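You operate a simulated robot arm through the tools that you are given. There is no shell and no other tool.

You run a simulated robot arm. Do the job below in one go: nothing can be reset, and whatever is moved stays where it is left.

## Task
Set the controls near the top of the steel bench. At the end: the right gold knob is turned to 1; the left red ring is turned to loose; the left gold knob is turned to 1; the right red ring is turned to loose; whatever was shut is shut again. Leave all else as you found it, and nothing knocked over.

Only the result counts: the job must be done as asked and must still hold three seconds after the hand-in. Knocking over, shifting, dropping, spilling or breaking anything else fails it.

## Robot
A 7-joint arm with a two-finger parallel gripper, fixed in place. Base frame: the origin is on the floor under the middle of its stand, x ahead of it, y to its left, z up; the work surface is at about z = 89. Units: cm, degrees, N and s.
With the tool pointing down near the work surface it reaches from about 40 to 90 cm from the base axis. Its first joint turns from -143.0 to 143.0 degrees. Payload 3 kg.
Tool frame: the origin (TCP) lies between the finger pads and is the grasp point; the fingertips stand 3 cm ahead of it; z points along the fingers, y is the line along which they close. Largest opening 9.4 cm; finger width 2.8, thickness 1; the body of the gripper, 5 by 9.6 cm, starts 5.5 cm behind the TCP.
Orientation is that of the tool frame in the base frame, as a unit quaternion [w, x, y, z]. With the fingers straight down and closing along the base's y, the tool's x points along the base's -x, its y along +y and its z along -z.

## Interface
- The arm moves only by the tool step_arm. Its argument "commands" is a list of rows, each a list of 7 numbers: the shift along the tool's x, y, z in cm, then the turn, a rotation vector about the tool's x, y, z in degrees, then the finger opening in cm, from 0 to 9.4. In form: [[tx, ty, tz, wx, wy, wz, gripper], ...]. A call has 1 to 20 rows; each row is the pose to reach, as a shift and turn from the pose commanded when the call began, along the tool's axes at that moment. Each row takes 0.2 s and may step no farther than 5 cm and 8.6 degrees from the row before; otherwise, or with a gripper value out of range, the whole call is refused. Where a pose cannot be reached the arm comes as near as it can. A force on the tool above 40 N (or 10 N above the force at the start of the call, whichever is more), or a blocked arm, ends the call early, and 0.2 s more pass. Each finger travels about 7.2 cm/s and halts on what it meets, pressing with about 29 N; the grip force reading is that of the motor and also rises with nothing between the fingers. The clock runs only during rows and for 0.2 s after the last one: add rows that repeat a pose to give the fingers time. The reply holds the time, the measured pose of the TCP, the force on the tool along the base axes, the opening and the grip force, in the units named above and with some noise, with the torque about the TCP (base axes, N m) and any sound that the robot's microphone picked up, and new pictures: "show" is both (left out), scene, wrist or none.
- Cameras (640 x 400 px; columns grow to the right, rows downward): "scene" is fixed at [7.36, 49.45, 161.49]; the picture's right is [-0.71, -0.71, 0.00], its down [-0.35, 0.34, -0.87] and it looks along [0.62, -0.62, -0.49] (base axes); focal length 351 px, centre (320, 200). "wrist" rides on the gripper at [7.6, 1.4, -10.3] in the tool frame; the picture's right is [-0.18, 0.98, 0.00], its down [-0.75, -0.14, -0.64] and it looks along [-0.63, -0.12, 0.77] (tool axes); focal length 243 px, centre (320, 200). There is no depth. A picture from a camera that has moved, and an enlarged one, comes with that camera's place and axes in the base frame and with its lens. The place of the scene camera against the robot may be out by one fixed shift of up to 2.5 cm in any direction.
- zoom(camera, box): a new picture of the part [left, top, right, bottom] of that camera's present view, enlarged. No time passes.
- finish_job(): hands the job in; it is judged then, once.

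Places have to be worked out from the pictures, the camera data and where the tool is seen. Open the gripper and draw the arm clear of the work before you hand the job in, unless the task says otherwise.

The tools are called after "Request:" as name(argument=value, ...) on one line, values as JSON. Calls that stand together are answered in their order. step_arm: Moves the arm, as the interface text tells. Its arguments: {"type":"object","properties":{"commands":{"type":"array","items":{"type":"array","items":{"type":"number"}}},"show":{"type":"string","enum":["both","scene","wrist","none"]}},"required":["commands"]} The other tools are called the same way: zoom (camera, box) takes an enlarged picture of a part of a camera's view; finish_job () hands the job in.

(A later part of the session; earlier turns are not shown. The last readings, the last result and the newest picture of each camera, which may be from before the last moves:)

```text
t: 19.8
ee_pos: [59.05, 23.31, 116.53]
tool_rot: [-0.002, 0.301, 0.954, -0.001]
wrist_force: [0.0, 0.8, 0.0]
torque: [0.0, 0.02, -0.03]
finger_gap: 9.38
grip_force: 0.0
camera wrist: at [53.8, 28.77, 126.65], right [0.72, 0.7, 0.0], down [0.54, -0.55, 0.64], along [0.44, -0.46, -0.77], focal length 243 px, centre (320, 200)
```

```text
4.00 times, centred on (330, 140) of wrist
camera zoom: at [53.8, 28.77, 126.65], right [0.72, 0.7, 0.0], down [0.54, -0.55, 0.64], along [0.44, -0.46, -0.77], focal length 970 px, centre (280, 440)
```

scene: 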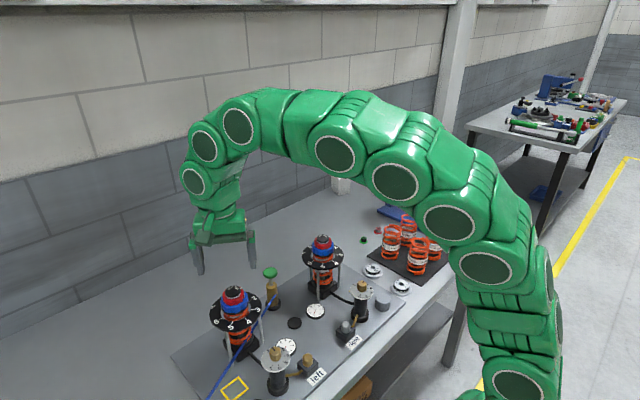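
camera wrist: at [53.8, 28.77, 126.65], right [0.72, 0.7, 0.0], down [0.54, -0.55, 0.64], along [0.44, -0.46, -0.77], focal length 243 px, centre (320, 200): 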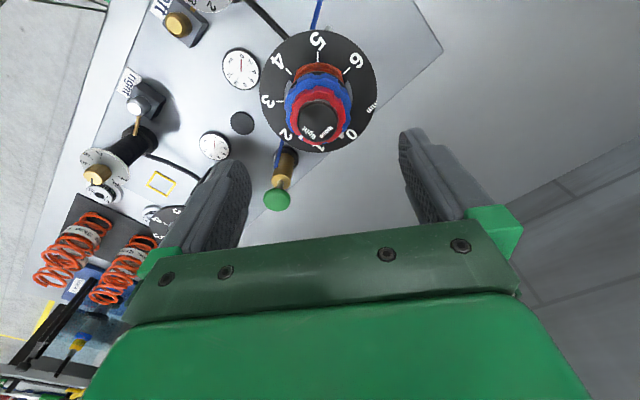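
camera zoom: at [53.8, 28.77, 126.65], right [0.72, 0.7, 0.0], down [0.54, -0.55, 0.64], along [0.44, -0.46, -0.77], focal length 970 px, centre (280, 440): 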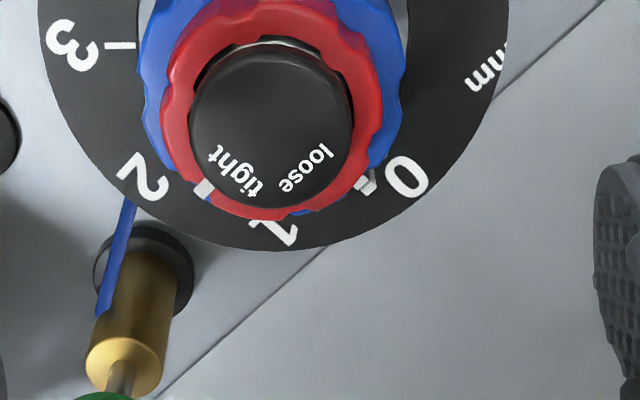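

Cap centre seems near (59.2, 23.1). I lower to about z 110.5 with fingers wide open for a closer fix.

Request:
step_arm(commands=[[0, 0, 3, 0, 0, 0, 9.4], [0, 0, 6, 0, 0, 0, 9.4], [0, 0, 6, 0, 0, 0, 9.4]], show="wrist")

Request:
zoom(camera="wrist", box=[240, 110, 400, 210])

Request:
zoom(camera="scene", box=[180, 240, 290, 320])

```text
t: 20.6
ee_pos: [59.06, 23.18, 110.36]
tool_rot: [-0.002, 0.3, 0.954, -0.001]
wrist_force: [0.3, -0.7, 0.5]
torque: [0.0, -0.01, 0.0]
finger_gap: 9.42
grip_force: 0.0
camera wrist: at [53.77, 28.73, 120.59], right [0.71, 0.7, 0.0], down [0.54, -0.55, 0.64], along [0.45, -0.46, -0.77], focal length 243 px, centre (320, 200)
```

wrist: 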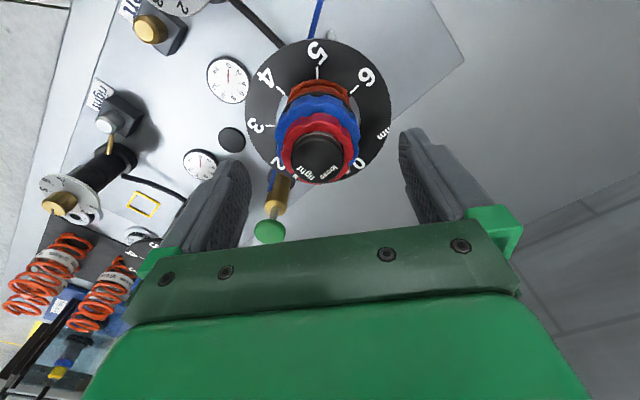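

```text
4.00 times, centred on (320, 160) of wrist
camera zoom: at [53.77, 28.73, 120.59], right [0.71, 0.7, 0.0], down [0.54, -0.55, 0.64], along [0.45, -0.46, -0.77], focal length 970 px, centre (320, 360)
```

zoom: 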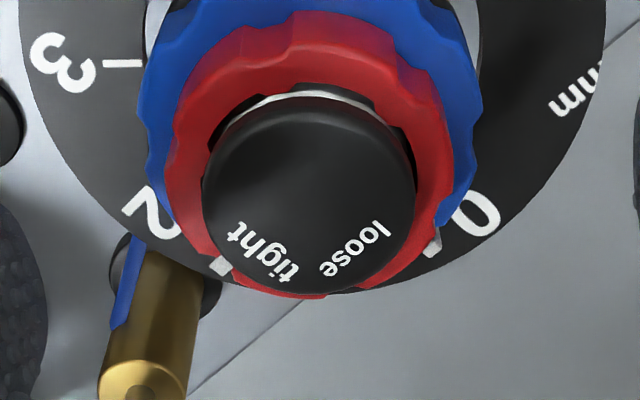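

```text
5.00 times, centred on (235, 280) of scene
camera zoom: at [7.36, 49.45, 161.49], right [-0.71, -0.71, 0.0], down [-0.35, 0.34, -0.87], along [0.62, -0.62, -0.49], focal length 1755 px, centre (745, -200)
```

zoom: 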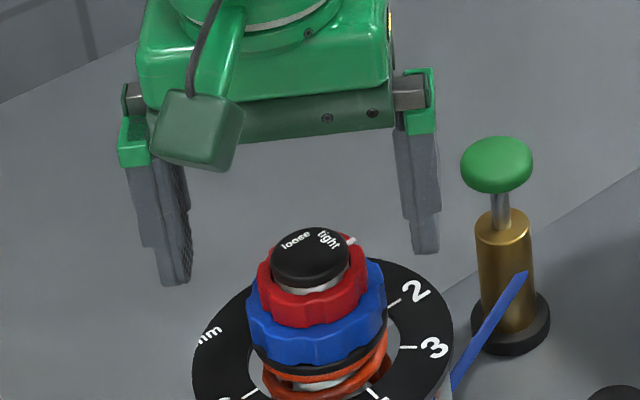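

Checking ring heights more carefully with one more zoom before gripping.

Request:
zoom(camera="wrist", box=[240, 70, 400, 170])

Request:
zoom(camera="scene", box=[205, 280, 265, 320])

```text
4.00 times, centred on (320, 120) of wrist
camera zoom: at [53.77, 28.73, 120.59], right [0.71, 0.7, 0.0], down [0.54, -0.55, 0.64], along [0.45, -0.46, -0.77], focal length 970 px, centre (320, 520)
```

zoom: 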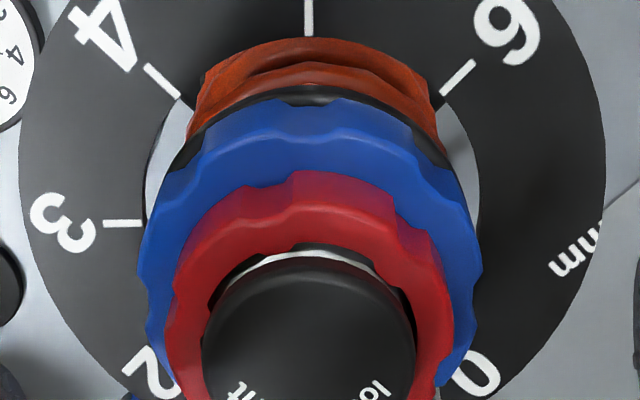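

```text
10.00 times, centred on (235, 300) of scene
camera zoom: at [7.36, 49.45, 161.49], right [-0.71, -0.71, 0.0], down [-0.35, 0.34, -0.87], along [0.62, -0.62, -0.49], focal length 3511 px, centre (1170, -800)
```

zoom: 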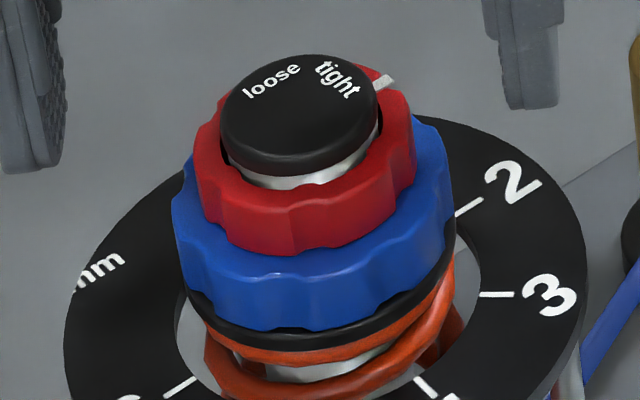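

Red ring spans roughly z 105.4–106.7 with the blue ring just under it. I'll lower to TCP z≈109.2 (tips ≈106.2), narrow the opening to 6, and look.

Request:
step_arm(commands=[[-0.12, -0.1, 0, 0, 0, 0, 8], [-0.12, -0.1, 0.6, 0, 0, 0, 6.4], [-0.12, -0.1, 1.2, 0, 0, 0, 6], [-0.12, -0.1, 1.2, 0, 0, 0, 6]], show="both")

Request:
zoom(camera="wrist", box=[230, 90, 410, 210])

Request:
zoom(camera="scene", box=[200, 270, 270, 320])

```text
t: 21.6
ee_pos: [59.05, 23.12, 109.33]
tool_rot: [-0.002, 0.301, 0.954, -0.001]
wrist_force: [1.1, -0.7, -0.4]
torque: [0.04, 0.0, 0.02]
finger_gap: 6.04
grip_force: 0.1
camera wrist: at [53.81, 28.53, 119.48], right [0.71, 0.7, 0.0], down [0.54, -0.55, 0.64], along [0.44, -0.46, -0.77], focal length 243 px, centre (320, 200)
```

scene: 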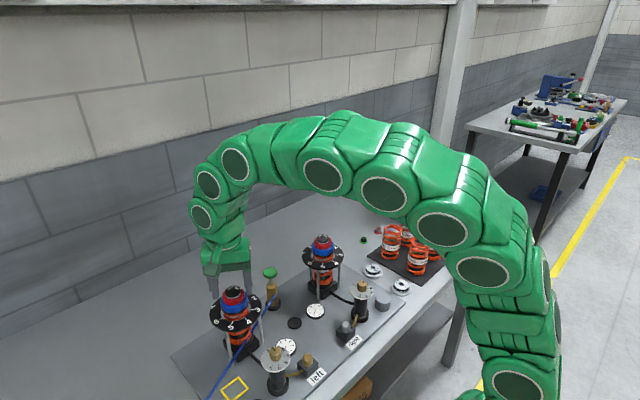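
wrist: 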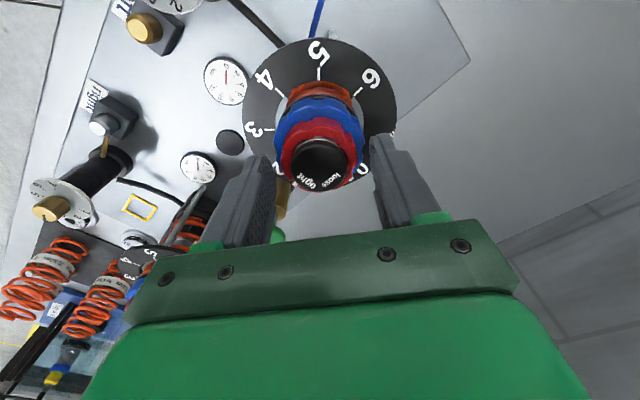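

```text
3.33 times, centred on (320, 150) of wrist
camera zoom: at [53.81, 28.53, 119.48], right [0.71, 0.7, 0.0], down [0.54, -0.55, 0.64], along [0.44, -0.46, -0.77], focal length 809 px, centre (320, 367)
```

zoom: 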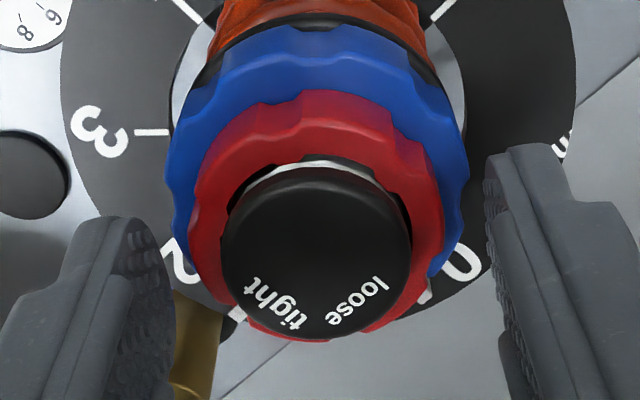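

```text
8.00 times, centred on (235, 295) of scene
camera zoom: at [7.36, 49.45, 161.49], right [-0.71, -0.71, 0.0], down [-0.35, 0.34, -0.87], along [0.62, -0.62, -0.49], focal length 2808 px, centre (1000, -560)
```

zoom: 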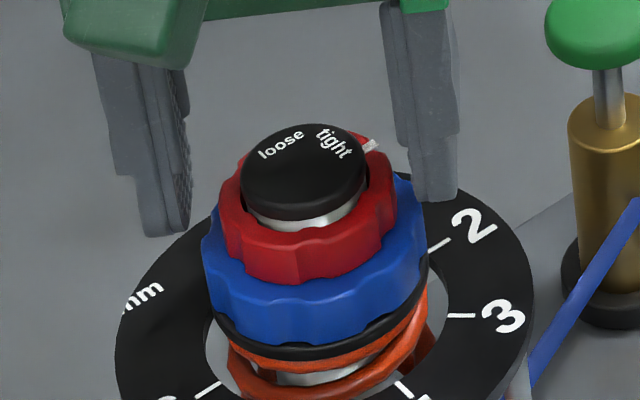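

Alignment looks good. I lower 0.45 cm so the tips are near z 105.9 (just above blue) and close on the red ring.

Request:
step_arm(commands=[[-0.05, -0.05, 0.45, 0, 0, 0, 6], [-0.05, -0.05, 0.45, 0, 0, 0, 5.2], [-0.05, -0.05, 0.45, 0, 0, 0, 4.6], [-0.05, -0.05, 0.45, 0, 0, 0, 4.2], [-0.05, -0.05, 0.45, 0, 0, 0, 4.0]], show="both")

Request:
zoom(camera="wrist", box=[230, 90, 410, 210])

Request:
zoom(camera="scene", box=[200, 270, 270, 320])

```text
t: 22.8
ee_pos: [59.09, 22.95, 108.96]
tool_rot: [-0.002, 0.3, 0.954, -0.001]
wrist_force: [-1.1, -1.0, 1.4]
torque: [0.16, -0.17, 0.05]
finger_gap: 4.62
grip_force: 45.1
camera wrist: at [53.83, 28.43, 119.04], right [0.71, 0.7, 0.0], down [0.54, -0.55, 0.64], along [0.44, -0.46, -0.77], focal length 243 px, centre (320, 200)
```

scene: 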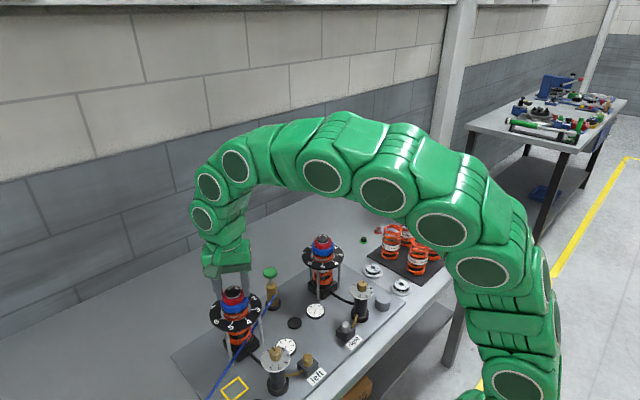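
wrist: 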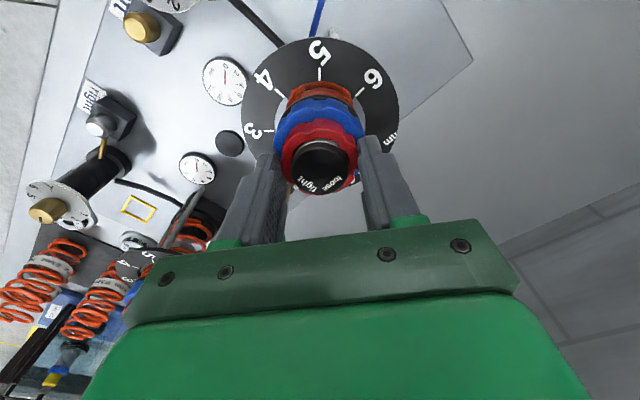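

```text
3.33 times, centred on (320, 150) of wrist
camera zoom: at [53.83, 28.43, 119.04], right [0.71, 0.7, 0.0], down [0.54, -0.55, 0.64], along [0.44, -0.46, -0.77], focal length 809 px, centre (320, 367)
```

zoom: 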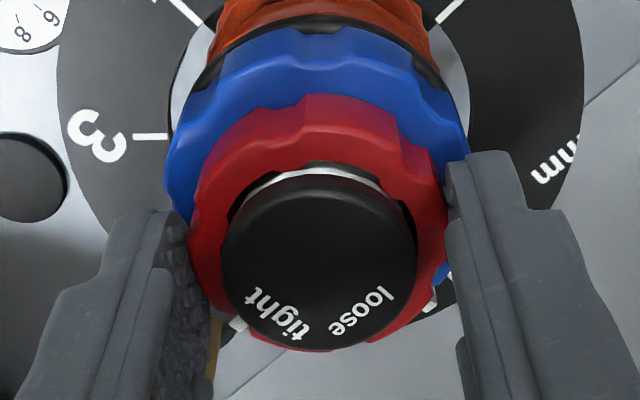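

```text
8.00 times, centred on (235, 295) of scene
camera zoom: at [7.36, 49.45, 161.49], right [-0.71, -0.71, 0.0], down [-0.35, 0.34, -0.87], along [0.62, -0.62, -0.49], focal length 2808 px, centre (1000, -560)
```

zoom: 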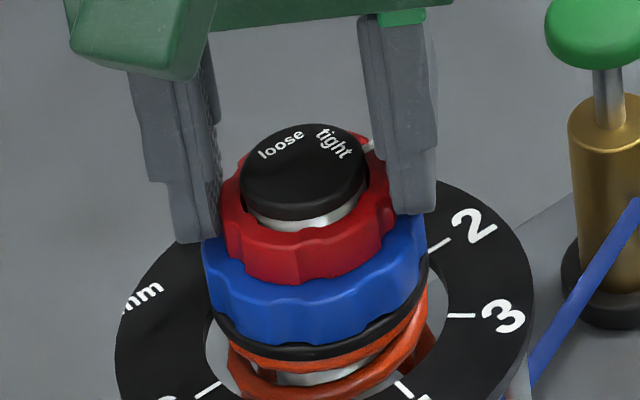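

Gripped cleanly at 4.62 cm with negligible load and the tips above the blue ring. Now I turn counter-clockwise toward "loose", 32° first.

Request:
step_arm(commands=[[0, 0, 0, 0, 0, -4, 4], [0, 0, 0, 0, 0, -8, 4], [0, 0, 0, 0, 0, -16, 4], [0, 0, 0, 0, 0, -24, 4], [0, 0, 0, 0, 0, -32, 4], [0, 0, 0, 0, 0, -32, 4]], show="wrist")

Request:
zoom(camera="wrist", box=[230, 90, 410, 210])

Request:
zoom(camera="scene", box=[200, 270, 270, 320])

```text
t: 24.2
ee_pos: [59.12, 23.01, 108.86]
tool_rot: [-0.002, 0.025, 1.0, 0.0]
wrist_force: [17.9, -6.5, 2.1]
torque: [0.41, -0.94, 0.03]
finger_gap: 4.63
grip_force: 45.4
camera wrist: at [51.72, 24.76, 119.04], right [0.23, 0.97, 0.0], down [0.75, -0.18, 0.64], along [0.62, -0.15, -0.77], focal length 243 px, centre (320, 200)
```

wrist: 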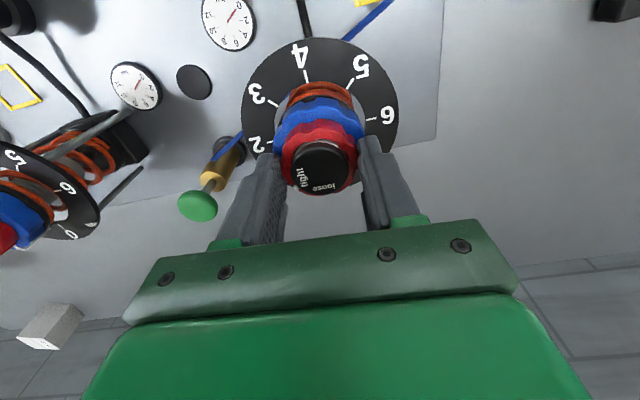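

```text
3.33 times, centred on (320, 150) of wrist
camera zoom: at [51.72, 24.76, 119.04], right [0.23, 0.97, 0.0], down [0.75, -0.18, 0.64], along [0.62, -0.15, -0.77], focal length 809 px, centre (320, 367)
```

zoom: 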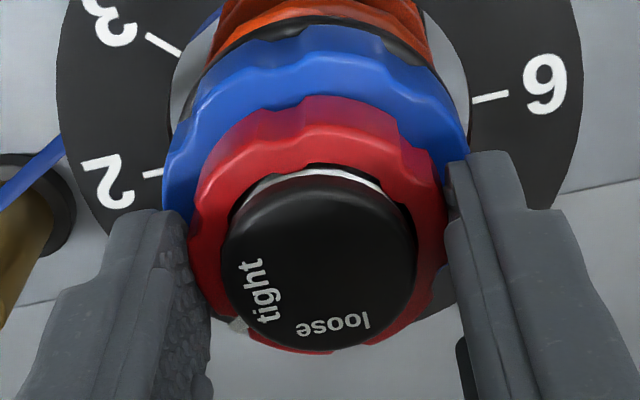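

```text
8.00 times, centred on (235, 295) of scene
camera zoom: at [7.36, 49.45, 161.49], right [-0.71, -0.71, 0.0], down [-0.35, 0.34, -0.87], along [0.62, -0.62, -0.49], focal length 2808 px, centre (1000, -560)
```

zoom: 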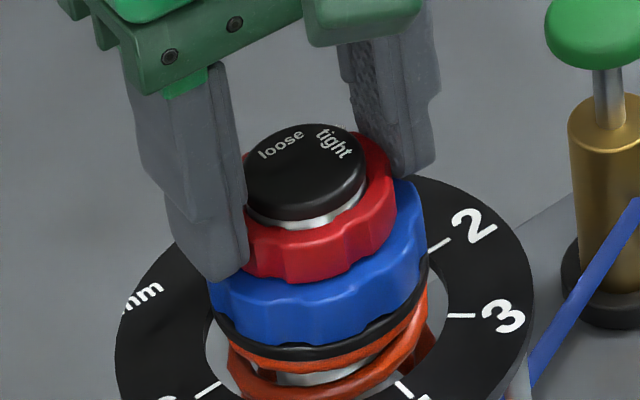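

The ring followed 32° and the blue ring stayed put. I relieve the +18 N side load and continue to about 72° total.

Request:
step_arm(commands=[[-0.04, -0.02, 0, 0, 0, -8, 4], [-0.04, -0.02, 0, 0, 0, -16, 4], [-0.04, -0.02, 0, 0, 0, -24, 4], [-0.04, -0.02, 0, 0, 0, -32, 4], [-0.04, -0.02, 0, 0, 0, -40, 4], [-0.04, -0.02, 0, 0, 0, -40, 4]], show="wrist")

Request:
zoom(camera="wrist", box=[230, 90, 410, 210])

Request:
zoom(camera="scene", box=[200, 270, 270, 320])

```text
t: 25.6
ee_pos: [59.09, 23.16, 108.85]
tool_rot: [-0.002, -0.318, 0.948, 0.001]
wrist_force: [-9.4, 8.5, 3.0]
torque: [-0.08, 0.31, -0.04]
finger_gap: 4.59
grip_force: 44.6
camera wrist: at [52.31, 19.57, 119.04], right [-0.45, 0.9, 0.0], down [0.69, 0.34, 0.64], along [0.57, 0.29, -0.77], focal length 243 px, centre (320, 200)
```

wrist: 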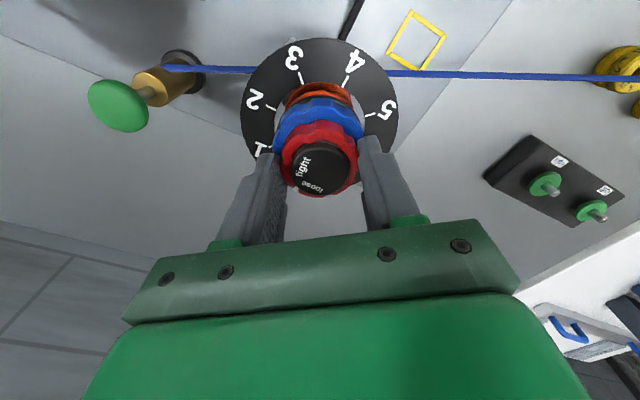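

```text
3.33 times, centred on (320, 150) of wrist
camera zoom: at [52.31, 19.57, 119.04], right [-0.45, 0.9, 0.0], down [0.69, 0.34, 0.64], along [0.57, 0.29, -0.77], focal length 809 px, centre (320, 367)
```

zoom: 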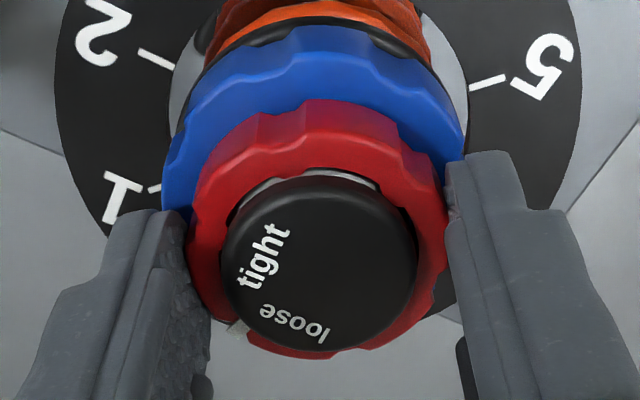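

```text
8.00 times, centred on (235, 295) of scene
camera zoom: at [7.36, 49.45, 161.49], right [-0.71, -0.71, 0.0], down [-0.35, 0.34, -0.87], along [0.62, -0.62, -0.49], focal length 2808 px, centre (1000, -560)
```

zoom: 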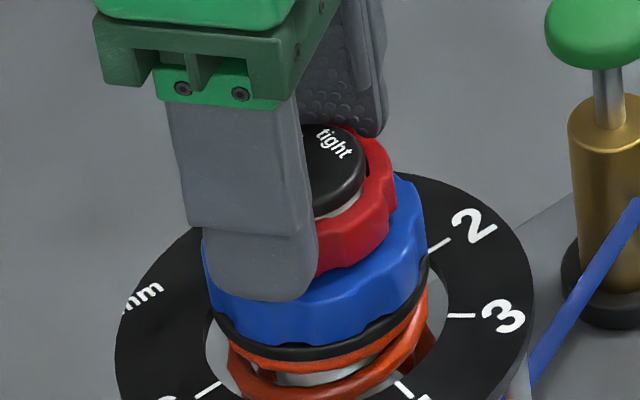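

Analysis of text positions over the two views puts "loose" about 85° from "tight". I add 12° (total ≈84°), then release and lift to check alignment.

Request:
step_arm(commands=[[0, 0, 0, 0, 0, -6, 4], [0, 0, 0, 0, 0, -12, 4], [0, 0, 0, 0, 0, -12, 4]], show="wrist")

Request:
zoom(camera="wrist", box=[230, 90, 410, 210])

```text
t: 26.4
ee_pos: [58.92, 23.17, 108.86]
tool_rot: [-0.002, -0.415, 0.91, 0.002]
wrist_force: [-10.8, 30.1, -4.0]
torque: [0.94, -0.01, -0.01]
finger_gap: 4.62
grip_force: 44.7
camera wrist: at [53.16, 18.21, 119.07], right [-0.62, 0.78, 0.0], down [0.6, 0.48, 0.64], along [0.5, 0.4, -0.77], focal length 243 px, centre (320, 200)
```

wrist: 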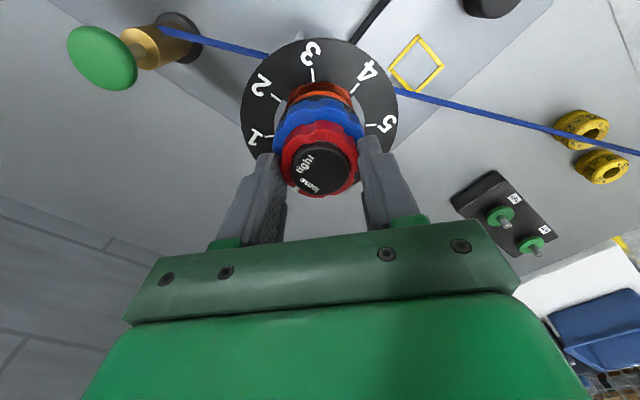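

```text
3.33 times, centred on (320, 150) of wrist
camera zoom: at [53.16, 18.21, 119.07], right [-0.62, 0.78, 0.0], down [0.6, 0.48, 0.64], along [0.5, 0.4, -0.77], focal length 809 px, centre (320, 367)
```

zoom: 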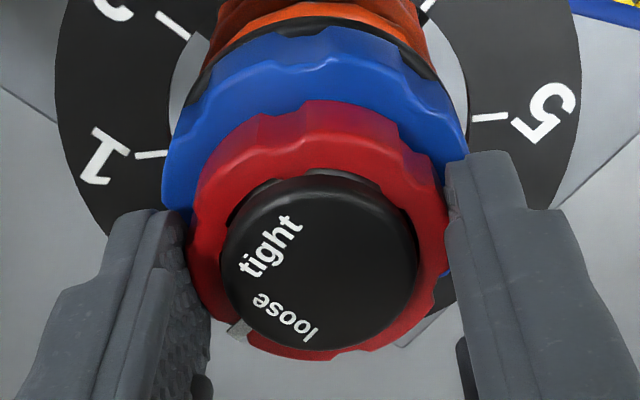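

"Loose" now sits almost exactly where "tight" stood relative to the mark at the start. I relieve the side load, open and lift to check.

Request:
step_arm(commands=[[-0.04, 0.08, 0, 0, 0, 0, 4], [-0.04, 0.08, 0, 0, 0, 0, 4.8], [-0.04, 0.08, 0, 0, 0, 0, 6.5], [-0.04, 0.08, 0, 0, 0, 0, 7.5], [-0.04, 0.08, -3, 0, 0, 0, 7.5], [-0.04, 0.08, -7, 0, 0, 0, 7.5], [-0.04, 0.08, -7, 0, 0, 0, 7.5]], show="both")

Request:
zoom(camera="wrist", box=[250, 90, 400, 190])

Request:
zoom(camera="scene", box=[205, 275, 265, 315])

```text
t: 28.0
ee_pos: [59.23, 23.01, 115.86]
tool_rot: [-0.004, -0.414, 0.91, 0.002]
wrist_force: [-0.3, -0.4, -0.5]
torque: [0.03, 0.0, 0.01]
finger_gap: 7.52
grip_force: 0.1
camera wrist: at [53.3, 18.12, 126.12], right [-0.62, 0.78, 0.0], down [0.61, 0.48, 0.64], along [0.5, 0.4, -0.77], focal length 243 px, centre (320, 200)
```

scene: 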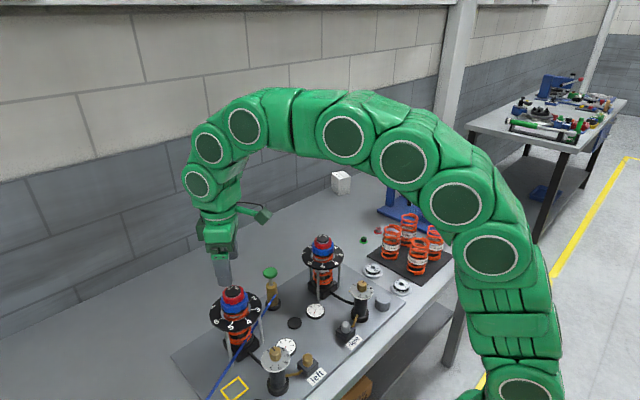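
wrist: 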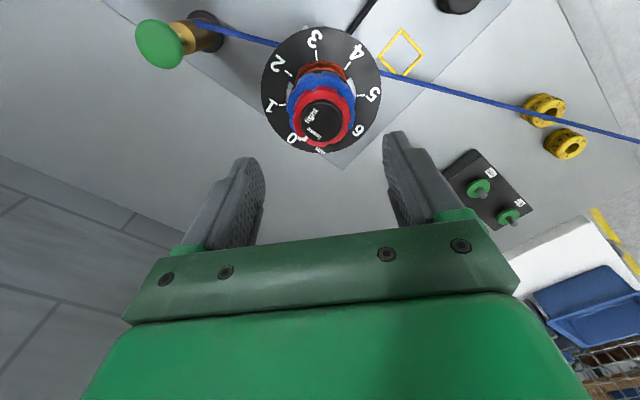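

```text
4.00 times, centred on (325, 140) of wrist
camera zoom: at [53.3, 18.12, 126.12], right [-0.62, 0.78, 0.0], down [0.61, 0.48, 0.64], along [0.5, 0.4, -0.77], focal length 970 px, centre (300, 440)
```

zoom: 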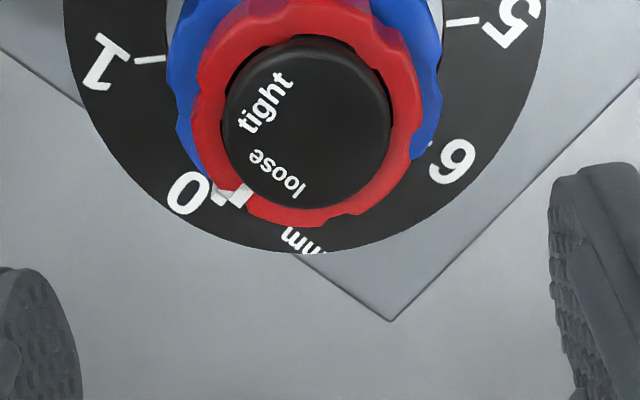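

```text
10.00 times, centred on (235, 295) of scene
camera zoom: at [7.36, 49.45, 161.49], right [-0.71, -0.71, 0.0], down [-0.35, 0.34, -0.87], along [0.62, -0.62, -0.49], focal length 3511 px, centre (1170, -750)
```

zoom: 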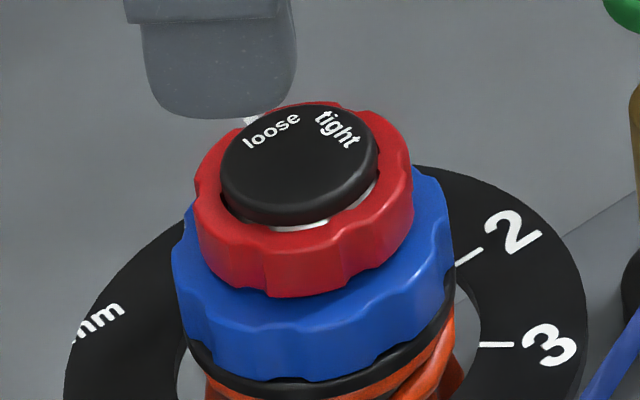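

Mark appears near "loose". For a precise check I tilt the tool about 40° in place so the wrist camera looks straight down on the ring.

Request:
step_arm(commands=[[0, 0, -0.5, -1.44, 7.85, 0, 8], [0, 0, -0.5, -2.88, 15.7, 0, 8], [0, 0, -0.5, -4.32, 23.55, 0, 8], [0, 0, -0.5, -5.76, 31.4, 0, 8], [0, 0, -0.5, -7.2, 39.25, 0, 8], [0, 0, -0.5, -7.2, 39.25, 0, 8]], show="both")

Request:
zoom(camera="wrist", box=[260, 140, 380, 240])

```text
t: 29.4
ee_pos: [53.3, 21.76, 113.83]
tool_rot: [-0.237, -0.402, 0.882, -0.058]
wrist_force: [0.3, 0.9, 0.2]
torque: [-0.06, 0.0, 0.0]
finger_gap: 8.0
grip_force: 0.1
out of reach, approached as far as the arm can: row 3, 4, 5, 6
camera wrist: at [51.81, 20.4, 126.32], right [-0.62, 0.78, 0.0], down [0.77, 0.61, 0.2], along [0.16, 0.13, -0.98], focal length 243 px, centre (320, 200)
```

scene: 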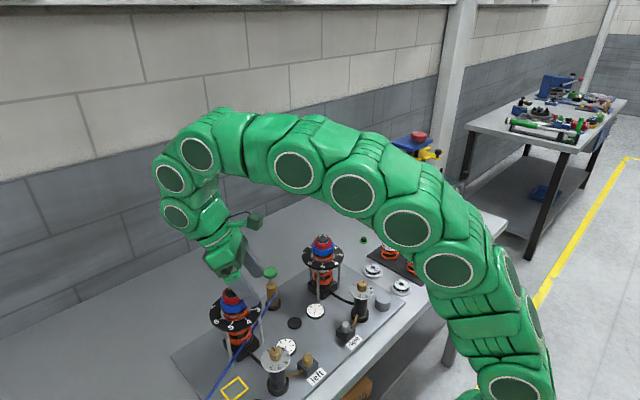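
wrist: 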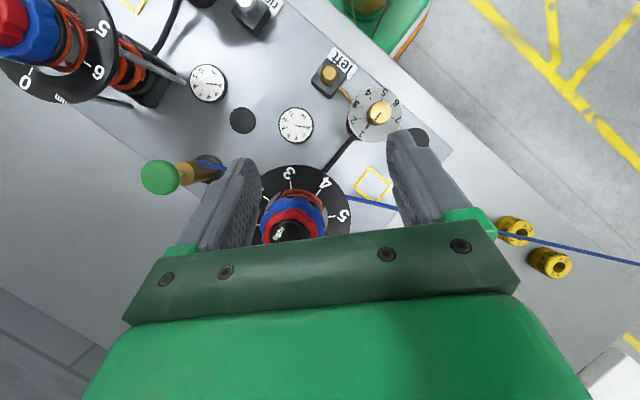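

```text
4.00 times, centred on (320, 190) of wrist
camera zoom: at [51.81, 20.4, 126.32], right [-0.62, 0.78, 0.0], down [0.77, 0.61, 0.2], along [0.16, 0.13, -0.98], focal length 970 px, centre (320, 240)
```

zoom: 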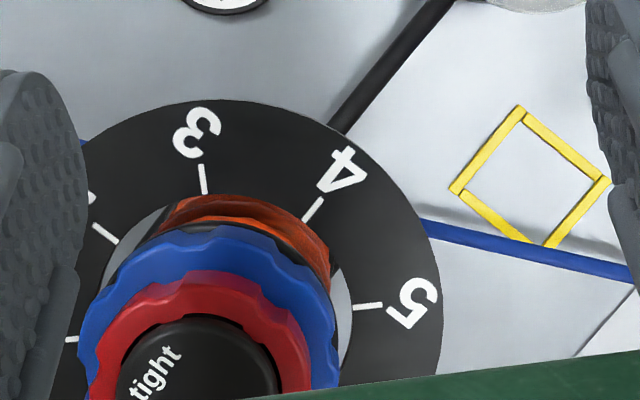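

The tilt was out of reach in this direction and the arm drifted back (no contact). I retract, return upright above the shock, and rotate the wrist the other way, where a straight-down look is reachable.

Request:
step_arm(commands=[[0, 0, -3, 0, 0, 0, 8], [-0.5, -0.6, -4.5, 1, -5.6, 0, 8], [-1, -1.2, -5.3, 2, -11.2, 0, 8], [-1.5, -1.8, -5.3, 3, -16.8, 0, 8], [-2, -2.4, -5.3, 4, -22.4, 0, 8], [-2.6, -3.1, -5.3, 5.1, -28, 0, 8], [-2.6, -3.1, -5.3, 5.1, -28, 0, 8]], show="scene")

```text
t: 31.0
ee_pos: [59.05, 23.25, 116.88]
tool_rot: [0.002, -0.415, 0.91, 0.001]
wrist_force: [1.2, -0.4, 0.1]
torque: [-0.03, -0.02, 0.0]
finger_gap: 7.99
grip_force: 0.0
out of reach, approached as far as the arm can: row 1, 2
```

scene: 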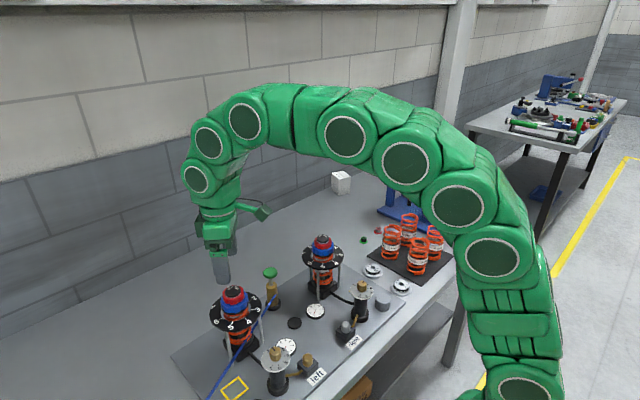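

Upright again. I rotate the wrist 129° to the clockwise side while staying at this height.

Request:
step_arm(commands=[[0, 0, -0.5, 0, 0, 8, 9], [0, 0, -0.5, 0, 0, 16, 9], [0, 0, -0.5, 0, 0, 24, 9], [0, 0, -0.5, 0, 0, 32, 9], [0, 0, -0.5, 0, 0, 40, 9], [0, 0, -0.5, 0, 0, 48, 9], [0, 0, -0.5, 0, 0, 56, 9], [0, 0, -0.5, 0, 0, 64, 9], [0, 0, -0.5, 0, 0, 72, 9], [0, 0, -0.5, 0, 0, 80, 9], [0, 0, -0.5, 0, 0, 88, 9], [0, 0, -0.5, 0, 0, 96, 9], [0, 0, -0.5, 0, 0, 104, 9], [0, 0, -0.5, 0, 0, 112, 9], [0, 0, -0.5, 0, 0, 120, 9], [0, 0, -0.5, 0, 0, 129, 9]], show="none")

```text
refused: row 16 steps farther than a row can; nothing moved
```

The last row stepped 9°, over the limit; I resend with an even spacing.

Request:
step_arm(commands=[[0, 0, -0.5, 0, 0, 8, 9], [0, 0, -0.5, 0, 0, 16, 9], [0, 0, -0.5, 0, 0, 24, 9], [0, 0, -0.5, 0, 0, 32, 9], [0, 0, -0.5, 0, 0, 40, 9], [0, 0, -0.5, 0, 0, 48, 9], [0, 0, -0.5, 0, 0, 56, 9], [0, 0, -0.5, 0, 0, 64, 9], [0, 0, -0.5, 0, 0, 72, 9], [0, 0, -0.5, 0, 0, 80, 9], [0, 0, -0.5, 0, 0, 88, 9], [0, 0, -0.5, 0, 0, 96, 9], [0, 0, -0.5, 0, 0, 104, 9], [0, 0, -0.5, 0, 0, 112, 9], [0, 0, -0.5, 0, 0, 120, 9], [0, 0, -0.5, 0, 0, 128, 9], [0, 0, -0.5, 0, 0, 128, 9]], show="both")

Request:
zoom(camera="wrist", box=[250, 90, 400, 190])

Request:
zoom(camera="scene", box=[205, 275, 265, 315])

```text
t: 34.6
ee_pos: [59.0, 23.11, 117.53]
tool_rot: [-0.001, 0.637, 0.771, 0.003]
wrist_force: [0.6, 0.4, 0.0]
torque: [0.01, -0.02, 0.02]
finger_gap: 9.01
grip_force: 0.1
camera wrist: at [59.14, 30.77, 127.61], right [1.0, 0.0, 0.0], down [0.0, -0.77, 0.64], along [0.0, -0.64, -0.77], focal length 243 px, centre (320, 200)
```

scene: 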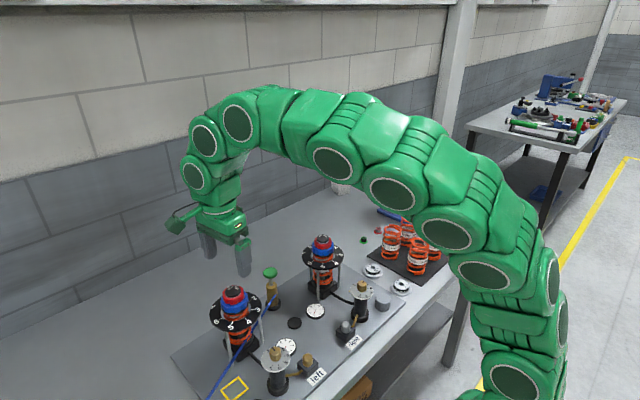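
wrist: 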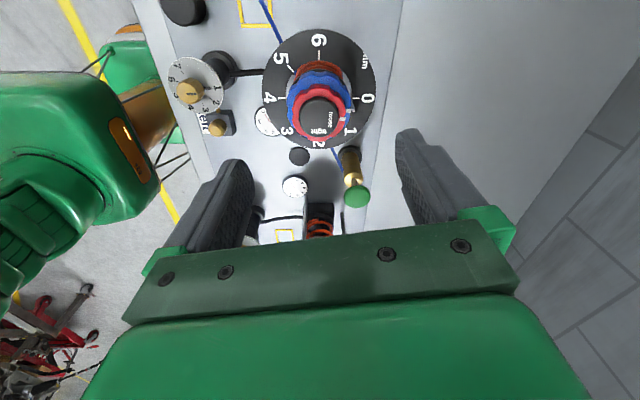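

```text
4.00 times, centred on (325, 140) of wrist
camera zoom: at [59.14, 30.77, 127.61], right [1.0, 0.0, 0.0], down [0.0, -0.77, 0.64], along [0.0, -0.64, -0.77], focal length 970 px, centre (300, 440)
```

zoom: 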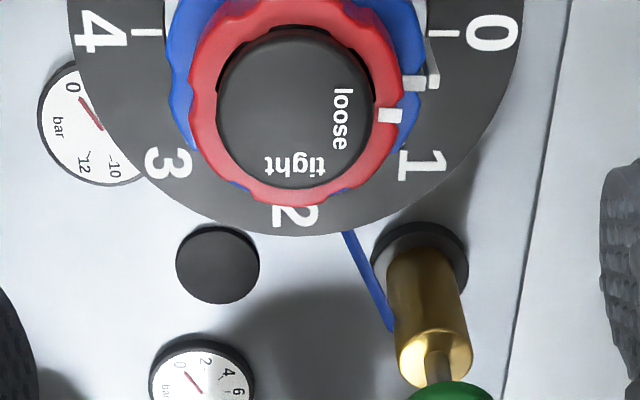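

```text
10.00 times, centred on (235, 295) of scene
camera zoom: at [7.36, 49.45, 161.49], right [-0.71, -0.71, 0.0], down [-0.35, 0.34, -0.87], along [0.62, -0.62, -0.49], focal length 3511 px, centre (1170, -750)
```

zoom: 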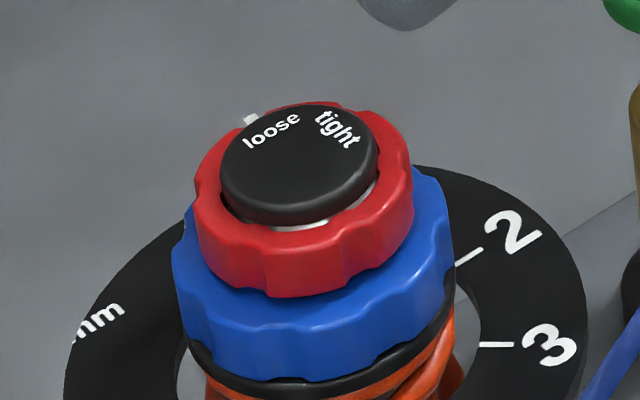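

This view is excellent: "tight" lies exactly at -90° and "loose" at 0°, and the ring's mark is about 5° short of "loose". I re-grip here and nudge 5.5° further counter-clockwise.

Request:
step_arm(commands=[[-0.08, 0.06, 3, 0, 0, 0, 9], [-0.08, 0.06, 6, 0, 0, 0, 8], [-0.08, 0.06, 8.2, 0, 0, 0, 6.5], [-0.08, 0.06, 8.6, 0, 0, 0, 6], [-0.08, 0.06, 8.6, 0, 0, 0, 5.2], [-0.08, 0.06, 8.6, 0, 0, 0, 4.6], [-0.08, 0.06, 8.6, 0, 0, 0, 4.2], [-0.08, 0.06, 8.6, 0, 0, 0, 4.0], [-0.08, 0.06, 8.6, 0, 0, 0, 4.0]], show="wrist")

Request:
zoom(camera="wrist", box=[230, 90, 410, 210])

```text
t: 36.6
ee_pos: [59.27, 23.21, 108.67]
tool_rot: [-0.001, 0.636, 0.772, 0.002]
wrist_force: [-16.2, -2.3, -2.3]
torque: [-0.03, 0.45, -0.04]
finger_gap: 4.97
grip_force: 8.6
camera wrist: at [59.16, 30.86, 118.91], right [1.0, 0.01, 0.0], down [0.0, -0.77, 0.64], along [0.0, -0.64, -0.77], focal length 243 px, centre (320, 200)
```

wrist: 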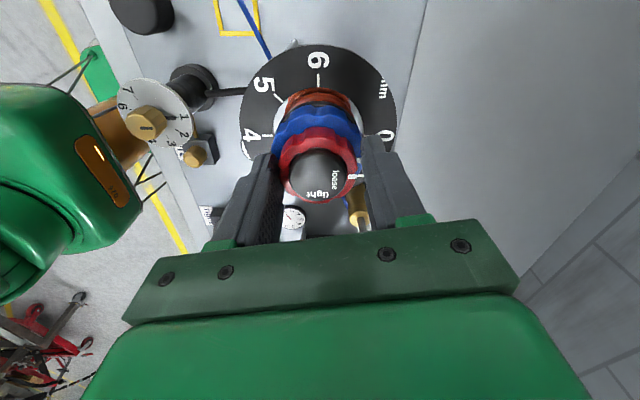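

```text
3.33 times, centred on (320, 150) of wrist
camera zoom: at [59.16, 30.86, 118.91], right [1.0, 0.01, 0.0], down [0.0, -0.77, 0.64], along [0.0, -0.64, -0.77], focal length 809 px, centre (320, 367)
```

zoom: 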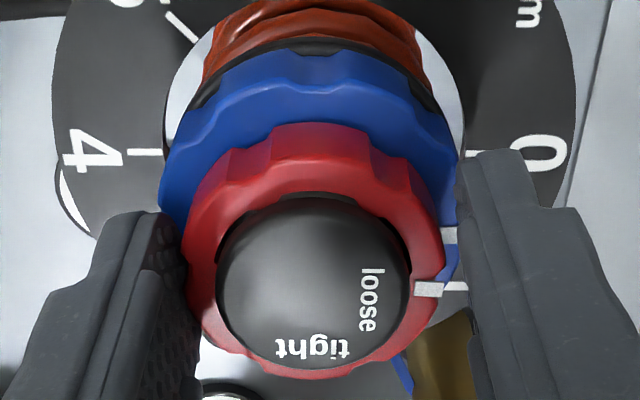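

The -x finger touched first (gap 4.97, TCP x about 0.16 too far). I shift -0.15 in x and let the fingers finish closing.

Request:
step_arm(commands=[[0.03, -0.15, 0, 0, 0, 0, 4.4], [0.03, -0.15, 0, 0, 0, 0, 4.0], [0.03, -0.15, 0, 0, 0, 0, 4.0], [0.03, -0.15, 0, 0, 0, 0, 4.0]], show="wrist")

Request:
zoom(camera="wrist", box=[230, 90, 410, 210])

```text
t: 37.6
ee_pos: [58.98, 23.2, 108.72]
tool_rot: [-0.002, 0.636, 0.771, 0.002]
wrist_force: [-13.4, -1.7, 0.0]
torque: [-0.02, 0.39, -0.04]
finger_gap: 4.74
grip_force: 6.8
camera wrist: at [59.02, 30.87, 118.95], right [1.0, 0.01, 0.0], down [0.0, -0.77, 0.64], along [0.01, -0.64, -0.77], focal length 243 px, centre (320, 200)
```

wrist: 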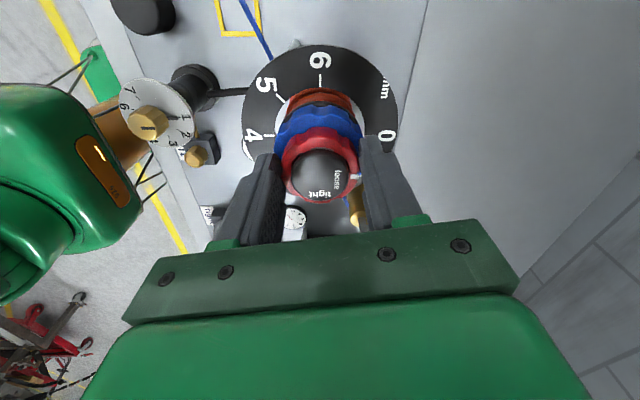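

```text
3.33 times, centred on (320, 150) of wrist
camera zoom: at [59.02, 30.87, 118.95], right [1.0, 0.01, 0.0], down [0.0, -0.77, 0.64], along [0.01, -0.64, -0.77], focal length 809 px, centre (320, 367)
```

zoom: 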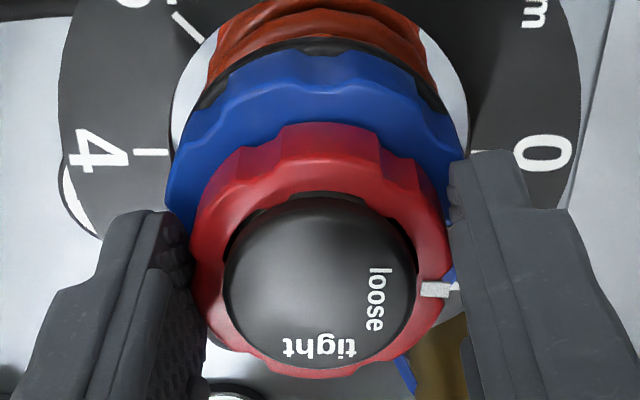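

Still the -x finger only; another -0.1 cm in x.

Request:
step_arm(commands=[[0.02, -0.08, 0, 0, 0, 0, 4.0], [0.02, -0.08, 0, 0, 0, 0, 4.0], [0.02, -0.08, 0, 0, 0, 0, 4.0]], show="wrist")

```text
t: 38.4
ee_pos: [58.94, 23.28, 108.75]
tool_rot: [-0.001, 0.636, 0.772, 0.002]
wrist_force: [-0.1, 0.6, -4.9]
torque: [-0.06, 0.32, 0.01]
finger_gap: 4.61
grip_force: 45.1
camera wrist: at [58.98, 30.87, 118.97], right [1.0, 0.01, 0.0], down [0.0, -0.77, 0.64], along [0.01, -0.64, -0.77], focal length 243 px, centre (320, 200)
```

wrist: 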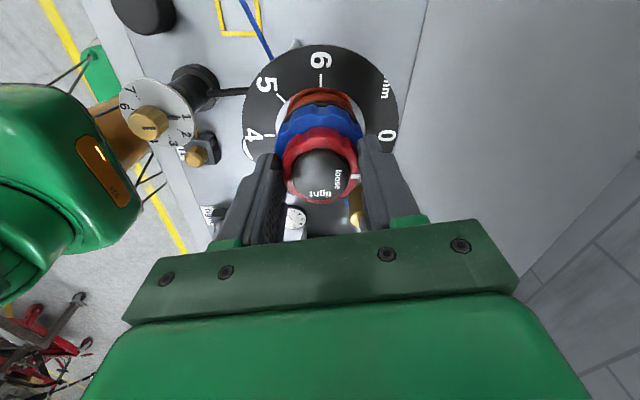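

Now gripped squarely (4.61 cm, 45 N, no side load). I turn the last 5.5° counter-clockwise.

Request:
step_arm(commands=[[0, 0, 0, 0, 0, -3, 4.0], [0, 0, 0, 0, 0, -5.5, 4.0], [0, 0, 0, 0, 0, -5.5, 4.0]], show="wrist")

Request:
zoom(camera="wrist", box=[230, 90, 410, 210])

```text
t: 39.2
ee_pos: [59.04, 23.18, 108.84]
tool_rot: [-0.001, 0.599, 0.801, 0.002]
wrist_force: [-2.7, 0.3, -6.2]
torque: [0.31, 0.64, -0.52]
finger_gap: 4.62
grip_force: 45.1
camera wrist: at [58.23, 30.79, 118.97], right [0.99, 0.1, 0.0], down [0.08, -0.77, 0.64], along [0.07, -0.63, -0.77], focal length 243 px, centre (320, 200)
```

wrist: 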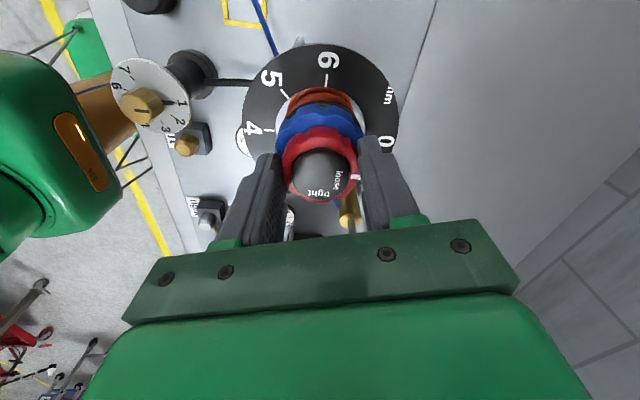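

```text
3.33 times, centred on (320, 150) of wrist
camera zoom: at [58.23, 30.79, 118.97], right [0.99, 0.1, 0.0], down [0.08, -0.77, 0.64], along [0.07, -0.63, -0.77], focal length 809 px, centre (320, 367)
```

zoom: 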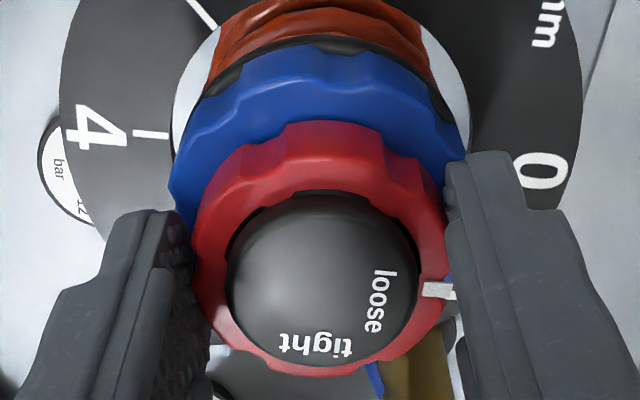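

A resisting torque of 0.5 N·m shows the ring reached its loose end stop. I release and lift to verify.

Request:
step_arm(commands=[[0, 0, 0, 0, 0, -4.5, 4.2], [0, 0, 0, 0, 0, -4.5, 5], [0, 0, 0, 0, 0, -4.5, 6.5], [0, 0, 0, 0, 0, -4.5, 7.5], [0, 0, -3, 0, 0, -4.5, 8], [0, 0, -7, 0, 0, 0, 9], [0, 0, -9, 0, 0, 0, 9], [0, 0, -9, 0, 0, 0, 9]], show="wrist")

Request:
zoom(camera="wrist", box=[250, 90, 400, 190])

Request:
zoom(camera="scene", box=[205, 275, 265, 315])

```text
t: 41.0
ee_pos: [59.0, 23.11, 117.67]
tool_rot: [-0.001, 0.598, 0.801, 0.002]
wrist_force: [-0.1, 1.0, -0.5]
torque: [0.01, -0.01, 0.01]
finger_gap: 9.02
grip_force: 0.0
camera wrist: at [58.25, 30.81, 127.94], right [0.99, 0.1, 0.0], down [0.08, -0.77, 0.64], along [0.07, -0.63, -0.77], focal length 243 px, centre (320, 200)
```

wrist: 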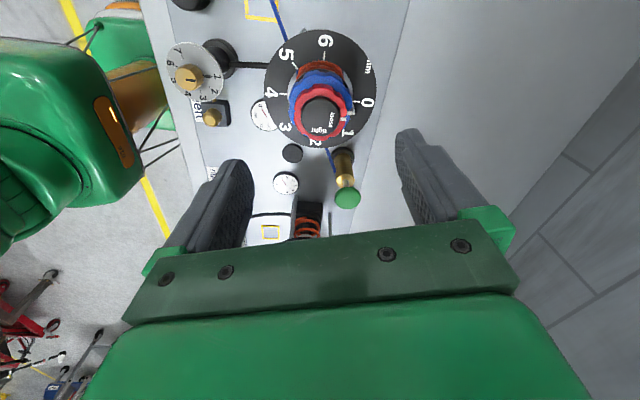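

```text
4.00 times, centred on (325, 140) of wrist
camera zoom: at [58.25, 30.81, 127.94], right [0.99, 0.1, 0.0], down [0.08, -0.77, 0.64], along [0.07, -0.63, -0.77], focal length 970 px, centre (300, 440)
```

zoom: 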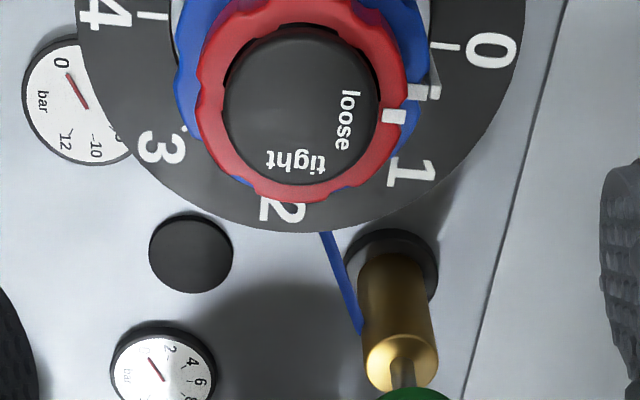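

```text
10.00 times, centred on (235, 295) of scene
camera zoom: at [7.36, 49.45, 161.49], right [-0.71, -0.71, 0.0], down [-0.35, 0.34, -0.87], along [0.62, -0.62, -0.49], focal length 3511 px, centre (1170, -750)
```

zoom: 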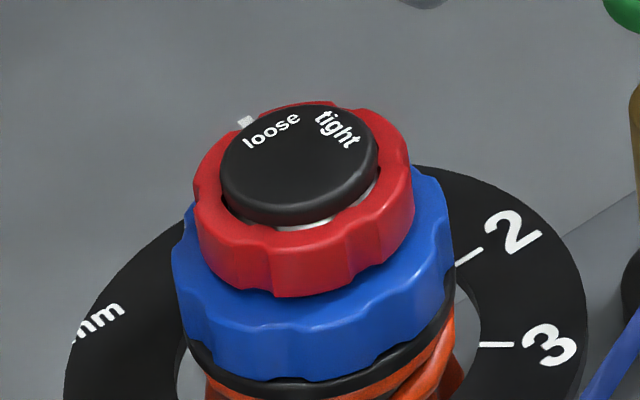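

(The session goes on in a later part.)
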